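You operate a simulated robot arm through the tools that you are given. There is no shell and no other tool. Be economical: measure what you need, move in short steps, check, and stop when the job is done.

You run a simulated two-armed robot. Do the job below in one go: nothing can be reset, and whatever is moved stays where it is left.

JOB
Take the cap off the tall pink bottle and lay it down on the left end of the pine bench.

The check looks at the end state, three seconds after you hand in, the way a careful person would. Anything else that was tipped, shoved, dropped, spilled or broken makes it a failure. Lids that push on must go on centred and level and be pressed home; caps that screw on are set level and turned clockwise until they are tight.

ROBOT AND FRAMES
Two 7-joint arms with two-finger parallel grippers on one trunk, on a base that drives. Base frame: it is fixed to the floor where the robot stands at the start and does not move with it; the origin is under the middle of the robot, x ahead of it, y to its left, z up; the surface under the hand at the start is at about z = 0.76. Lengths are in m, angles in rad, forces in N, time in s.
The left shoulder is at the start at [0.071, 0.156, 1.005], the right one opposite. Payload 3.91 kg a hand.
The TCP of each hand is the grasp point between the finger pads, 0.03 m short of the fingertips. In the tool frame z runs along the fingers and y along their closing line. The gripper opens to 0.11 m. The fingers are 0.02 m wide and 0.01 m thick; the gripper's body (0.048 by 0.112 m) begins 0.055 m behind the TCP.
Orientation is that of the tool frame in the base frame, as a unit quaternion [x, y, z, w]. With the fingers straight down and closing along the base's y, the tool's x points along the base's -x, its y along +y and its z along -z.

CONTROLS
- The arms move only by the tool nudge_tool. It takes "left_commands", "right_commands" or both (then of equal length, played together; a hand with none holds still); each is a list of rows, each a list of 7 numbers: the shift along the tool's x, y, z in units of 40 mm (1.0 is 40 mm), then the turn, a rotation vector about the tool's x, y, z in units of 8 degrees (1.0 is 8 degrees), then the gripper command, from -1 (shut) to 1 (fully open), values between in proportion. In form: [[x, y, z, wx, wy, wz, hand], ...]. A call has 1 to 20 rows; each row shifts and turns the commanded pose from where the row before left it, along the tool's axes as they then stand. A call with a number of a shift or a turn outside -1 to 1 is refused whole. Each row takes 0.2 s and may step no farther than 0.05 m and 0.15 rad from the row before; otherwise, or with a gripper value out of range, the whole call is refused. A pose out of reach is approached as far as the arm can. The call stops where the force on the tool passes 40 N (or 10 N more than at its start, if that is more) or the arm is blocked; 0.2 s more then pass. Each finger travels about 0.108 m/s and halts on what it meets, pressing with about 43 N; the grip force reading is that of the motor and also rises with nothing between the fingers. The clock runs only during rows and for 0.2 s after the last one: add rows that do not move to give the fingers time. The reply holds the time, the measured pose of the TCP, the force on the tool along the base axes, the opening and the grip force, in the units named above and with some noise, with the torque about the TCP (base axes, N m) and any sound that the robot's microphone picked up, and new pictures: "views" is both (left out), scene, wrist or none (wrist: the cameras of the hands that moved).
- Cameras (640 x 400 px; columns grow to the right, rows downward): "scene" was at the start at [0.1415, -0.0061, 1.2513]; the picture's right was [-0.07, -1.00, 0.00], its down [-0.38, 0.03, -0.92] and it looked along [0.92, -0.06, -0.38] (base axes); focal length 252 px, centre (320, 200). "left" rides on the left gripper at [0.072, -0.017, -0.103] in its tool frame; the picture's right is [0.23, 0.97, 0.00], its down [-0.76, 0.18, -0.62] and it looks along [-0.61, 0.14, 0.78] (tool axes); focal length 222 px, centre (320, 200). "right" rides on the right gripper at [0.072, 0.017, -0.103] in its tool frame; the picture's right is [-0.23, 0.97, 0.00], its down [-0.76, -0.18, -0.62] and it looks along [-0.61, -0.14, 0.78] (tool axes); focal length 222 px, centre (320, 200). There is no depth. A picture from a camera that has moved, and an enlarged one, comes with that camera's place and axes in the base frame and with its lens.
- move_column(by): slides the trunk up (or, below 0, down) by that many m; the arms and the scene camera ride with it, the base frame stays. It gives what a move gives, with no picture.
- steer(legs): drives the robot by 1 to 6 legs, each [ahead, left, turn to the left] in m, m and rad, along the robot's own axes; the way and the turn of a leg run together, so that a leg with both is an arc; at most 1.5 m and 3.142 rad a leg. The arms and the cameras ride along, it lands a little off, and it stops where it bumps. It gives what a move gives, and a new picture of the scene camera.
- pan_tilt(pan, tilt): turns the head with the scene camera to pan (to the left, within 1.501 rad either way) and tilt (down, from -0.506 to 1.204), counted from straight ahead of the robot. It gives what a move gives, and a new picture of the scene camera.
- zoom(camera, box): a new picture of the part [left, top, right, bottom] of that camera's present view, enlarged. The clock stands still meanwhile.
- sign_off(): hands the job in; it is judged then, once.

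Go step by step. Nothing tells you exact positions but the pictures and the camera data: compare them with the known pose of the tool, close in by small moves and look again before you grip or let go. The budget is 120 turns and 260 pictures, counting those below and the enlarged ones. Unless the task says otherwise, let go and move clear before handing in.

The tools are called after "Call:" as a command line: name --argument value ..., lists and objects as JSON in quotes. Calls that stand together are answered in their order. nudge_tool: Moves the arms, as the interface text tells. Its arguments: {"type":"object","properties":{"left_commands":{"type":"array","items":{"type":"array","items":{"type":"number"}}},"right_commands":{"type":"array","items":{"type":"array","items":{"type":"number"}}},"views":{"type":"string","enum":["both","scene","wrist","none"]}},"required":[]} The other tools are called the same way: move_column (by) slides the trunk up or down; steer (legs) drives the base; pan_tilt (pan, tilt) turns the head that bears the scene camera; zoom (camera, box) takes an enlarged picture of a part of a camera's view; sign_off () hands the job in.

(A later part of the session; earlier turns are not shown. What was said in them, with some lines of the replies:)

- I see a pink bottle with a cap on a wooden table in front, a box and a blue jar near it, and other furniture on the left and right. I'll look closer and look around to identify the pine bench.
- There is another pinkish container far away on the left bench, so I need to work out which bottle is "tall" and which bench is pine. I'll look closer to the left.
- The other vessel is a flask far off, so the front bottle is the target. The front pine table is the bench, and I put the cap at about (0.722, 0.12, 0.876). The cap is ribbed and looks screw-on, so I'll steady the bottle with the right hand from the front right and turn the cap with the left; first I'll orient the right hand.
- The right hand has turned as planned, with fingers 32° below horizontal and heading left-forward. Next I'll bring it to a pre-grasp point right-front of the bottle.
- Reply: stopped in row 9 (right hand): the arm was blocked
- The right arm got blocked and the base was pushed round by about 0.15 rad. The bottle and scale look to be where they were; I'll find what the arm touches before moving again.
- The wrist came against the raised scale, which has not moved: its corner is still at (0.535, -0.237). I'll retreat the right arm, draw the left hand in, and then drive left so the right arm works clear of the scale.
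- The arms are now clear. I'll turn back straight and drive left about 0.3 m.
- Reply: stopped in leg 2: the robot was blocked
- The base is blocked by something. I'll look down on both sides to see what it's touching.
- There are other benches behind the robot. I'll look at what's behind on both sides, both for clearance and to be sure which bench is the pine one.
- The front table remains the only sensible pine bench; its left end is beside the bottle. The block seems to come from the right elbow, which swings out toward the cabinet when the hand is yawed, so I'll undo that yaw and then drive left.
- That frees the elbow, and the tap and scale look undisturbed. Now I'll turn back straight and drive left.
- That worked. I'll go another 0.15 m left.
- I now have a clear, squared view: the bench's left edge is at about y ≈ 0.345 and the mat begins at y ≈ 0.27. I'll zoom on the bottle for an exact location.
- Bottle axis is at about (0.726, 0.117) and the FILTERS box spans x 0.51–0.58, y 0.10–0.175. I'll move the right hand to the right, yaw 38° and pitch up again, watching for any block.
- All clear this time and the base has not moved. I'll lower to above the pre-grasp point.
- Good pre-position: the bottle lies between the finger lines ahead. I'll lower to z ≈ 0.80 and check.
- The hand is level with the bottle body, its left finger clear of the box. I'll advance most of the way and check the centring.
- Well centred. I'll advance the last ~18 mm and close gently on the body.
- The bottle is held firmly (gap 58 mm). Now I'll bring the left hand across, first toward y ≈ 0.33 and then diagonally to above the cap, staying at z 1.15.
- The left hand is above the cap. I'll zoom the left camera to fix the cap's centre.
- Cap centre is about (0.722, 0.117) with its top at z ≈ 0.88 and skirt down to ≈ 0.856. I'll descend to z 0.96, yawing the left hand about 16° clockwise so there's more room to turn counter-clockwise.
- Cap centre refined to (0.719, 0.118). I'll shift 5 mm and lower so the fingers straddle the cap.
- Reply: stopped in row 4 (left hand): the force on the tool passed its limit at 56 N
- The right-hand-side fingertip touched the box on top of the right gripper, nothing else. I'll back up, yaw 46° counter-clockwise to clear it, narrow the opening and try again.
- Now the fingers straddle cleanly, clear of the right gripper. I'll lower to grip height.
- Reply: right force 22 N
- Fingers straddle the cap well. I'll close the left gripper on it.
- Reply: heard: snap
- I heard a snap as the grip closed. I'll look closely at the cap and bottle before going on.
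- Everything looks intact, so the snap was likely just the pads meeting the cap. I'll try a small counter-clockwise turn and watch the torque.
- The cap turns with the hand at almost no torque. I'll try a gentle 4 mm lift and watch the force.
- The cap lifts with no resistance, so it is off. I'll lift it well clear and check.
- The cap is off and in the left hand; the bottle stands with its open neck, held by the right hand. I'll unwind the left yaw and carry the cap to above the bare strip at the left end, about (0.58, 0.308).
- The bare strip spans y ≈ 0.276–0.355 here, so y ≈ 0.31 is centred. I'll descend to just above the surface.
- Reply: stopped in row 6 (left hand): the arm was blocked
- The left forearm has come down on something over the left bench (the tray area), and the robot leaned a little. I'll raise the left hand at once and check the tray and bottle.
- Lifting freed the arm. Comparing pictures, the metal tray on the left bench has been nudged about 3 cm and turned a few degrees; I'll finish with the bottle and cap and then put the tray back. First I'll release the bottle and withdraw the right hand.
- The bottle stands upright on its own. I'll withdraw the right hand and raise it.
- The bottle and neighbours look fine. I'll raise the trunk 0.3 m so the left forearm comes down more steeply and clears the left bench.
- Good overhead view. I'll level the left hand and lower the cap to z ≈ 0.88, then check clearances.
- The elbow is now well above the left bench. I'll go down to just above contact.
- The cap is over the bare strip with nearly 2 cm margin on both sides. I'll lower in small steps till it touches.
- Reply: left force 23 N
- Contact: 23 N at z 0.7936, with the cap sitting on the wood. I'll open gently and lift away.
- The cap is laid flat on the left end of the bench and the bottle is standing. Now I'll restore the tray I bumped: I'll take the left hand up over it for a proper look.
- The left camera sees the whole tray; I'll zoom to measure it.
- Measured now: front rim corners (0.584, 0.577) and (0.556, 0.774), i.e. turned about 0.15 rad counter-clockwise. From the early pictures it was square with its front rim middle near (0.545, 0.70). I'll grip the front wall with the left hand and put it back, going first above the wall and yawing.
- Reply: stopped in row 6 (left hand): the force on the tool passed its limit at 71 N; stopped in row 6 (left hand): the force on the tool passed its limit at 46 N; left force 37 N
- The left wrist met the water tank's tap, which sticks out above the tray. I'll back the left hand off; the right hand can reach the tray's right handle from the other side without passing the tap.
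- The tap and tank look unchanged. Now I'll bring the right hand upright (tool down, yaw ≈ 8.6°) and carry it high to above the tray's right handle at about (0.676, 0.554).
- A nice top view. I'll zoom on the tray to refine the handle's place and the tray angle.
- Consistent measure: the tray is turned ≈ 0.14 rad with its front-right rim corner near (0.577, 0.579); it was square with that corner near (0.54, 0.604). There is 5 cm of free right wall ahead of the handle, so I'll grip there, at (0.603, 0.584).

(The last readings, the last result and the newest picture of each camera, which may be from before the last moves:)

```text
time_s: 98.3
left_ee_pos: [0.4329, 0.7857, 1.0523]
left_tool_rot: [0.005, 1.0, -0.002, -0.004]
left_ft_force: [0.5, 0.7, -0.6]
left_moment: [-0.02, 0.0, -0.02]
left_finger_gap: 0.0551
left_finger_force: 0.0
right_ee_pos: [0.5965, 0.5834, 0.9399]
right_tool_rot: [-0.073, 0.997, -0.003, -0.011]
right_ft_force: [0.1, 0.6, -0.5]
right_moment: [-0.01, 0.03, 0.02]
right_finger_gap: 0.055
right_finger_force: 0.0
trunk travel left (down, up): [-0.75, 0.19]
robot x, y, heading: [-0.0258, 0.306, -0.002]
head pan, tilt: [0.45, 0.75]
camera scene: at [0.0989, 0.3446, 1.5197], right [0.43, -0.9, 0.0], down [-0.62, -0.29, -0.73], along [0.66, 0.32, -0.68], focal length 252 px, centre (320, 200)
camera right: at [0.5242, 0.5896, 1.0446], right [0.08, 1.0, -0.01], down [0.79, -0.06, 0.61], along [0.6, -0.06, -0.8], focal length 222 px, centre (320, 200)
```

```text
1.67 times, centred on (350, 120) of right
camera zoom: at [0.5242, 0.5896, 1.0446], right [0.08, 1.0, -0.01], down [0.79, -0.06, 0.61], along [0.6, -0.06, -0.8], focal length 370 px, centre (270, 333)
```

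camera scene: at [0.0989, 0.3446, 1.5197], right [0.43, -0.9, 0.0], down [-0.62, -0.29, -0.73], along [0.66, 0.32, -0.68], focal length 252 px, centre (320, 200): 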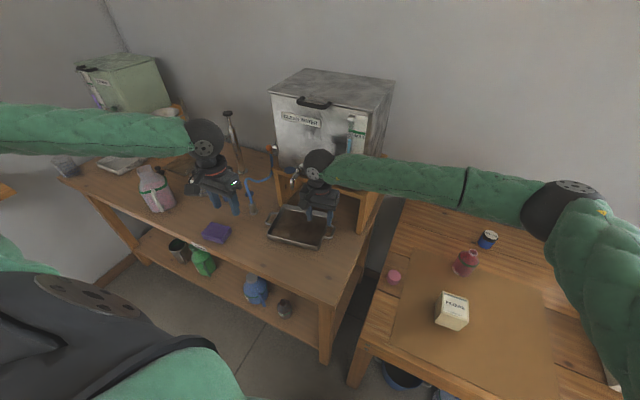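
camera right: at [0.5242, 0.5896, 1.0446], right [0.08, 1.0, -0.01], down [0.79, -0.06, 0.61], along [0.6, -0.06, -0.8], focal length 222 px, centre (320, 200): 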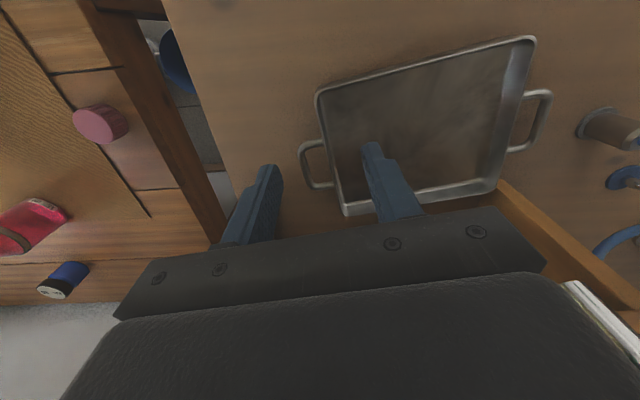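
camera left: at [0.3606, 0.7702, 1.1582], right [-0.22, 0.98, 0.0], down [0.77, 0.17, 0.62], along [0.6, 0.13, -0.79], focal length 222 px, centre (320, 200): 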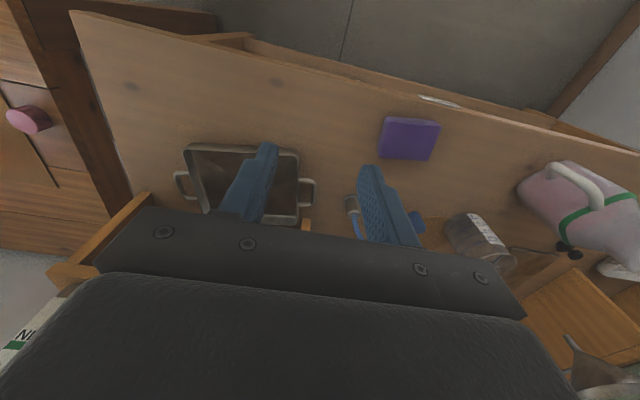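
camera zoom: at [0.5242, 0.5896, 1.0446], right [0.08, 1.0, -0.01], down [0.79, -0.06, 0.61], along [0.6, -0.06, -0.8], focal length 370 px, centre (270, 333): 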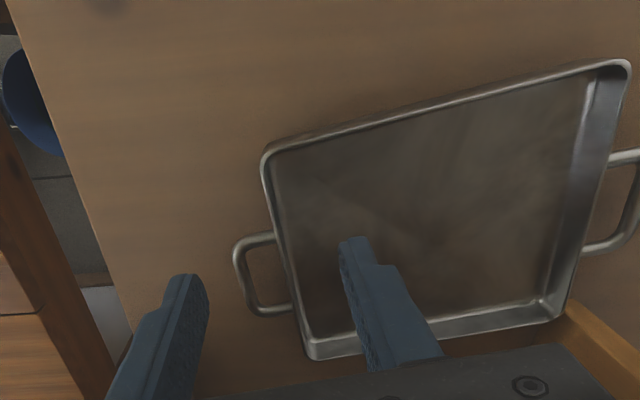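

The wall lies right between the fingers. I'll descend to z ≈ 0.81.

Call:
nudge_tool --right_commands '[[0, 0, 0.8, 0, 0, 0, 0], [0, 0, 0.8, 0, 0, 0, 0], [0, 0, 0.8, 0, 0, 0, 0], [0, 0, 0.4, 0, 0, 0, 0], [0, 0, 0.4, 0, 0, 0, 0], [0, 0, 0, 0, 0, 0, 0]]' --views "wrist"

Call:
zoom --camera "scene" --box '[240, 140, 380, 270]'

```text
time_s: 99.7
left_ee_pos: [0.4321, 0.7869, 1.0539]
left_tool_rot: [0.004, 1.0, -0.003, -0.004]
left_ft_force: [0.2, -0.3, 0.0]
left_moment: [0.01, 0.01, -0.01]
left_finger_gap: 0.055
left_finger_force: 0.2
right_ee_pos: [0.5926, 0.5819, 0.8143]
right_tool_rot: [-0.073, 0.997, -0.002, -0.012]
right_ft_force: [-0.3, -0.7, 8.9]
right_moment: [0.27, -0.03, 0.0]
right_finger_gap: 0.0549
right_finger_force: 0.0
trunk travel left (down, up): [-0.75, 0.19]
robot x, y, heading: [-0.0242, 0.3065, -0.005]
head pan, tilt: [0.45, 0.75]
camera right: at [0.5212, 0.5882, 0.9193], right [0.08, 1.0, -0.01], down [0.79, -0.06, 0.61], along [0.6, -0.06, -0.8], focal length 222 px, centre (320, 200)
```

right: 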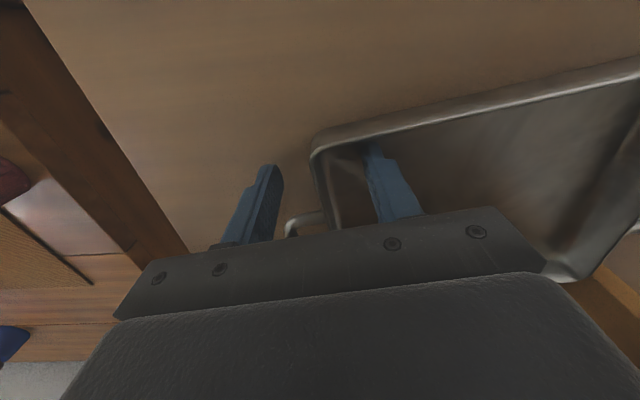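

```text
3.08 times, centred on (310, 205) of scene
camera zoom: at [0.0986, 0.3445, 1.5199], right [0.43, -0.9, 0.0], down [-0.62, -0.29, -0.73], along [0.66, 0.32, -0.68], focal length 774 px, centre (351, 185)
```

zoom: 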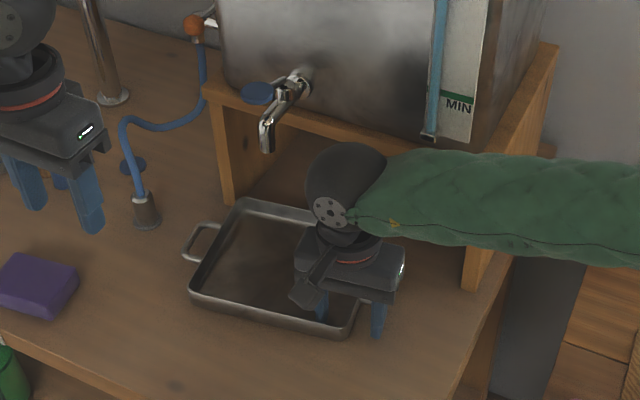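

The inner finger just touched the tray floor, so this bench is about 2 cm higher than assumed. Redoing the comparison with that height gives a better-fitting result: the front-right corner should go from (0.570, 0.579) to about (0.523, 0.583), turning 8° clockwise. I'll lift 2 mm and close on the wall.

Call:
nudge_tool --right_commands '[[0, 0, -0.08, 0, 0, 0, 0], [0, 0, 0, 0, 0, 0, -0.3], [0, 0, 0, 0, 0, 0, -0.6], [0, 0, 0, 0, 0, 0, -0.9], [0, 0, 0, 0, 0, 0, -1], [0, 0, 0, 0, 0, 0, -1]]' --views "wrist"

```text
time_s: 101.1
left_ee_pos: [0.4318, 0.7862, 1.0525]
left_tool_rot: [0.005, 1.0, -0.002, -0.005]
left_ft_force: [1.3, 0.8, 0.0]
left_moment: [0.0, 0.06, -0.03]
left_finger_gap: 0.0551
left_finger_force: 0.1
right_ee_pos: [0.5924, 0.58, 0.8164]
right_tool_rot: [-0.073, 0.997, -0.004, -0.012]
right_ft_force: [-0.2, -0.2, 0.8]
right_moment: [0.15, 0.14, 0.06]
right_finger_gap: 0.0025
right_finger_force: 42.7
trunk travel left (down, up): [-0.75, 0.19]
robot x, y, heading: [-0.0272, 0.3115, -0.005]
head pan, tilt: [0.45, 0.75]
camera right: at [0.5218, 0.5884, 0.9219], right [0.08, 1.0, -0.01], down [0.79, -0.06, 0.61], along [0.6, -0.06, -0.8], focal length 222 px, centre (320, 200)
```

right: 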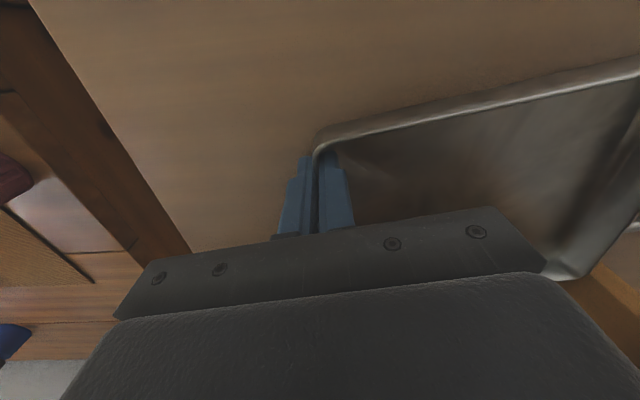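

The wall is gripped and the tray did not shift. I'll rotate 8° clockwise and slide it about 46 mm back toward the robot.

Call:
nudge_tool --right_commands '[[0, 0, 0, 0, 0, 0.25, -1], [0, 0, 0, 0, 0, 0.25, -1], [0, 0, 0, 0, 0, 0.25, -1], [0, 0, 0, 0, 0, 0.25, -1], [0.23, 0.01, 0, 0, 0, 0, -1], [0.23, 0.01, 0, 0, 0, 0, -1], [0.23, 0.01, 0, 0, 0, 0, -1], [0.23, 0.01, 0, 0, 0, 0, -1], [0.23, 0.01, 0, 0, 0, 0, -1], [0, 0, 0, 0, 0, 0, -1]]'

```text
time_s: 103.3
left_ee_pos: [0.4321, 0.7867, 1.053]
left_tool_rot: [0.005, 1.0, -0.002, -0.005]
left_ft_force: [0.3, -0.7, -0.4]
left_moment: [-0.03, 0.0, 0.01]
left_finger_gap: 0.055
left_finger_force: 0.1
right_ee_pos: [0.5479, 0.5856, 0.8165]
right_tool_rot: [-0.004, 1.0, -0.004, -0.012]
right_ft_force: [2.3, 0.2, 5.2]
right_moment: [0.43, 0.03, -0.23]
right_finger_gap: 0.0026
right_finger_force: 42.2
trunk travel left (down, up): [-0.75, 0.19]
robot x, y, heading: [-0.0212, 0.3044, -0.009]
head pan, tilt: [0.45, 0.75]
camera scene: at [0.099, 0.3446, 1.5196], right [0.43, -0.9, 0.0], down [-0.62, -0.29, -0.73], along [0.66, 0.32, -0.68], focal length 252 px, centre (320, 200)
camera right: at [0.4774, 0.6023, 0.9216], right [0.22, 0.98, -0.01], down [0.78, -0.17, 0.61], along [0.59, -0.14, -0.79], focal length 222 px, centre (320, 200)
```

scene: 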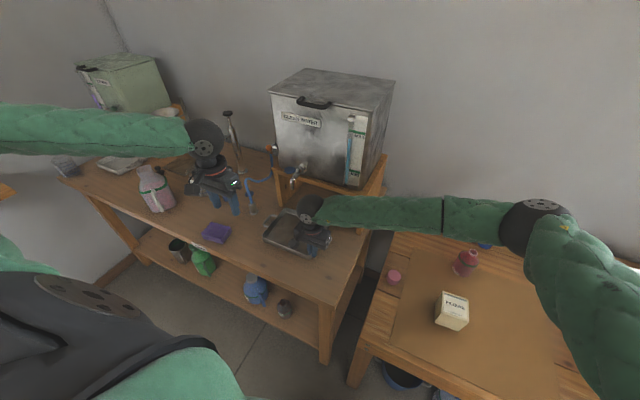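
right: 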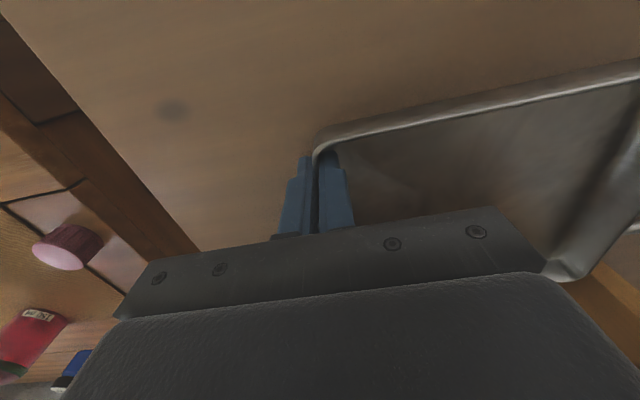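

The tray moved as intended. I'll open, lift the right hand straight up and take it back to the right.

Call:
nudge_tool --right_commands '[[0, 0, 0, 0, 0, 0, -0.5], [0, 0, 0, 0, 0, 0, -0.2], [0, 0, 0, 0, 0, 0, 0], [0, 0, -0.5, 0, 0, 0, 0], [0, 0, -1, 0, 0, 0, 0], [0, 0, -1, 0, 0, 0, 0], [0, 0, -1, 0, 0, 0, 0], [0, 0, -1, 0, 0, 0, 0], [0, 0, -1, 0, 0, 0, 0], [0, 0, -1, 0, 0, 0, 0], [0, 0, -1, 0, 0, 0, 0], [0, -1, -0.3, 0, 0, 0, 0], [0, -1, -0.3, 0, 0, 0, 0], [0, -1, 0, 0, 0, 0, 0], [0, -1, 0, 0, 0, 0, 0], [0, -1, 0, 0, 0, 0, 0], [0, -1, 0, 0, 0, 0, 0], [0, -1, 0, 0, 0, 0, 0], [0, -1, 0, 0, 0, 0, 0], [0, 0, 0, 0, 0, 0, 0]]' --views "scene"

Call:
zoom --camera "scene" --box '[240, 140, 380, 270]'

```text
time_s: 107.5
left_ee_pos: [0.4332, 0.7879, 1.0523]
left_tool_rot: [0.004, 1.0, -0.002, -0.004]
left_ft_force: [-0.2, 0.3, 0.2]
left_moment: [0.0, -0.01, 0.0]
left_finger_gap: 0.0549
left_finger_force: 0.1
right_ee_pos: [0.5582, 0.2672, 1.1444]
right_tool_rot: [-0.004, 1.0, -0.004, -0.012]
right_ft_force: [0.3, 0.3, -0.6]
right_moment: [0.02, 0.01, -0.03]
right_finger_gap: 0.0552
right_finger_force: 0.0
trunk travel left (down, up): [-0.75, 0.19]
robot x, y, heading: [-0.024, 0.3073, -0.008]
head pan, tilt: [0.45, 0.75]
camera scene: at [0.0996, 0.3459, 1.5196], right [0.43, -0.9, 0.0], down [-0.62, -0.29, -0.73], along [0.66, 0.31, -0.68], focal length 252 px, centre (320, 200)
```

scene: 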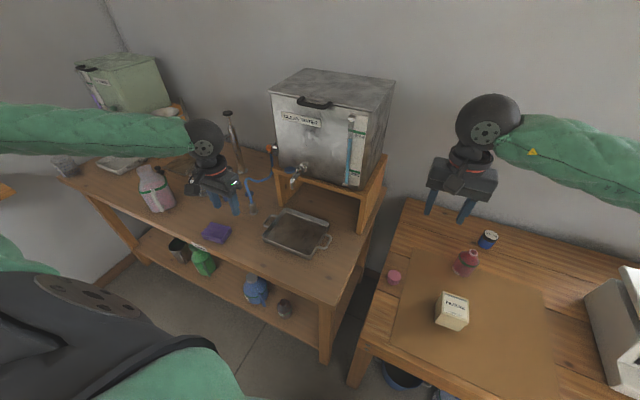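

```text
3.08 times, centred on (310, 205) of scene
camera zoom: at [0.0996, 0.3459, 1.5196], right [0.43, -0.9, 0.0], down [-0.62, -0.29, -0.73], along [0.66, 0.31, -0.68], focal length 774 px, centre (351, 185)
```

zoom: 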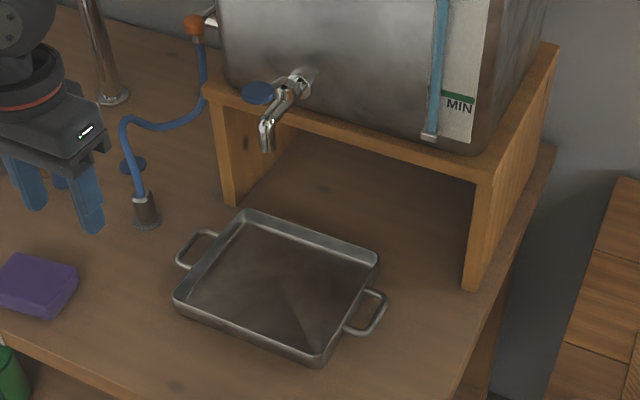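

The tray is square with the bench again. To verify against the early picture, I'll raise both hands, then bring the trunk back down to the height of that earlier view.

Call:
nudge_tool --left_commands '[[0, 0, -1, 0, 0, 0, 0], [0, 0, -1, 0, 0, 0, 0], [0, 0, -1, 0, 0, 0, 0], [0, 0, -1, 0, 0, 0, 0], [0, 0, -1, 0, 0, 0, 0], [0, 0, -1, 0, 0, 0, 0], [0, 0, -1, 0, 0, 0, 0], [0, 0, -1, 0, 0, 0, 0], [0, 0, -1, 0, 0, 0, 0], [0, 0, -1, 0, 0, 0, 0], [-0.23, -0.87, 0, 0, 0, 0, 0], [-0.23, -0.87, 0, 0, 0, 0, 0], [-0.23, -0.87, 0, 0, 0, 0, 0], [-0.23, -0.87, 0, 0, 0, 0, 0], [-0.23, -0.87, 0, 0, 0, 0, 0], [-0.23, -0.87, 0, 0, 0, 0, 0], [0, 0, 0, 0, 0, 0, 0]]' --right_commands '[[0, -0.9, 0, 0, 0, 0, 0], [0, -0.9, 0, 0, 0, 0, 0], [0, -0.9, 0, 0, 0, 0, 0], [0, -0.9, 0, 0, 0, 0, 0], [0, -0.6, -0.7, 0, 0, 0, 0], [0, -0.6, -0.7, 0, 0, 0, 0], [0, 0, -1, 0, 0, 0, 0], [0, 0, -1, 0, 0, 0, 0], [0, 0, -1, 0, 0, 0, 0], [0, 0, -1, 0, 0, 0, 0], [0, 0, -1, 0, 0, 0, 0], [0, 0, -1, 0, 0, 0, 0], [0, 0, 0, 0, 0, 0, 0], [0, 0, 0, 0, 0, 0, 0], [0, 0, 0, 0, 0, 0, 0], [0, 0, 0, 0, 0, 0, 0], [0, 0, 0, 0, 0, 0, 0]]' --views "scene"

```text
time_s: 111.1
left_ee_pos: [0.4859, 0.5795, 1.4515]
left_tool_rot: [0.005, 1.0, -0.002, -0.004]
left_ft_force: [-0.4, 0.4, 0.2]
left_moment: [-0.01, -0.04, 0.03]
left_finger_gap: 0.055
left_finger_force: 0.1
right_ee_pos: [0.5657, 0.0772, 1.4419]
right_tool_rot: [-0.003, 1.0, -0.005, -0.011]
right_ft_force: [-0.9, 0.3, 0.2]
right_moment: [-0.02, -0.02, -0.01]
right_finger_gap: 0.0551
right_finger_force: 0.0
trunk travel left (down, up): [-0.75, 0.19]
robot x, y, heading: [-0.0271, 0.3099, -0.009]
head pan, tilt: [0.45, 0.75]
camera scene: at [0.0986, 0.3454, 1.5197], right [0.43, -0.9, 0.0], down [-0.62, -0.29, -0.73], along [0.66, 0.31, -0.68], focal length 252 px, centre (320, 200)
```

scene: 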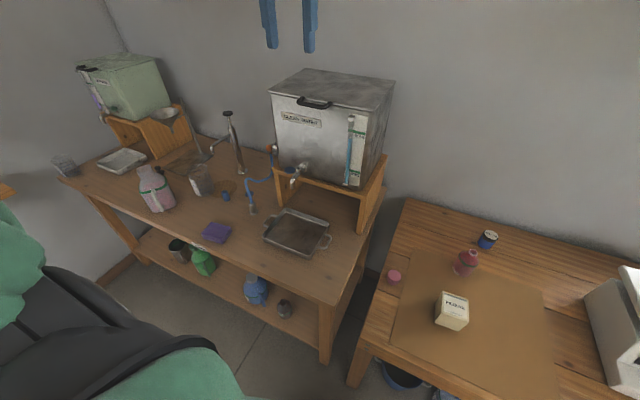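

Call:
move_column --by -0.3

Call:
pan_tilt --pan 0.005 --tilt 0.649

```text
time_s: 114.1
left_ee_pos: [0.4852, 0.579, 1.1524]
left_tool_rot: [0.004, 1.0, -0.003, -0.005]
left_ft_force: [0.1, 0.0, 0.3]
left_moment: [-0.01, 0.02, -0.02]
left_finger_gap: 0.0551
left_finger_force: 0.0
right_ee_pos: [0.5654, 0.0759, 1.1415]
right_tool_rot: [-0.004, 1.0, -0.005, -0.011]
right_ft_force: [-0.2, 0.3, -0.4]
right_moment: [0.01, -0.01, 0.01]
right_finger_gap: 0.055
right_finger_force: 0.1
trunk travel left (down, up): [-0.45, 0.49]
robot x, y, heading: [-0.0268, 0.3062, -0.007]
head pan, tilt: [0.45, 0.75]
```

```text
time_s: 115.0
left_ee_pos: [0.4871, 0.5791, 1.1519]
left_tool_rot: [0.005, 1.0, -0.002, -0.004]
left_ft_force: [-0.5, -0.6, 0.0]
left_moment: [-0.01, 0.02, 0.03]
left_finger_gap: 0.0551
left_finger_force: 0.1
right_ee_pos: [0.566, 0.0757, 1.1413]
right_tool_rot: [-0.003, 1.0, -0.005, -0.011]
right_ft_force: [-0.5, -0.1, 0.0]
right_moment: [0.01, 0.01, 0.03]
right_finger_gap: 0.0553
right_finger_force: 0.1
trunk travel left (down, up): [-0.45, 0.49]
robot x, y, heading: [-0.0254, 0.3095, -0.002]
head pan, tilt: [0.005, 0.649]
camera scene: at [0.111, 0.3087, 1.2282], right [0.0, -1.0, 0.0], down [-0.61, 0.0, -0.8], along [0.8, 0.0, -0.61], focal length 252 px, centre (320, 200)
```

scene: 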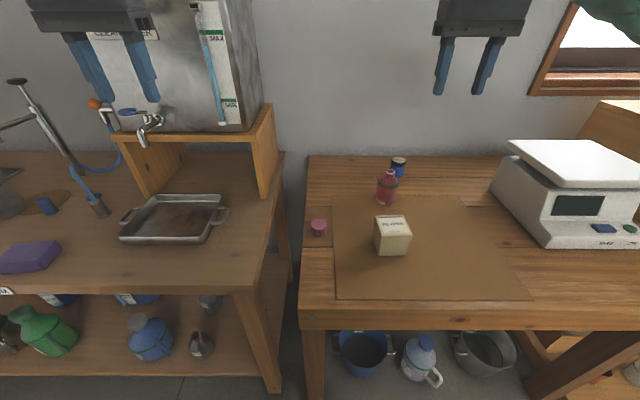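

Compared with the earlier view, the tray is back within about a centimetre and square. The cap lies on the bare wood at the bench's left end, the bottle stands upright, the box, jar and scale are in place, and both hands are clear, so I'm handing in.

Call:
sign_off

```text
The job is handed in.
```

The cap is off the tall pink bottle and lies on the bare wood at the left end of the pine bench, and the bottle is standing open on its mat, a few millimetres from where it stood.

- **Tray:** while lowering the cap, my left forearm shoved the metal tray on the left bench about 4 cm and turned it about 8°. I put it back square, within about 1 cm of where it was as far as the pictures show; a strict check could still count that.
- **Water tank tap:** my left wrist also hit it while I was going for the tray. The tap and tank look unchanged.
- **Snap sound:** I heard a snap as the gripper closed on the cap. Nothing looks broken.
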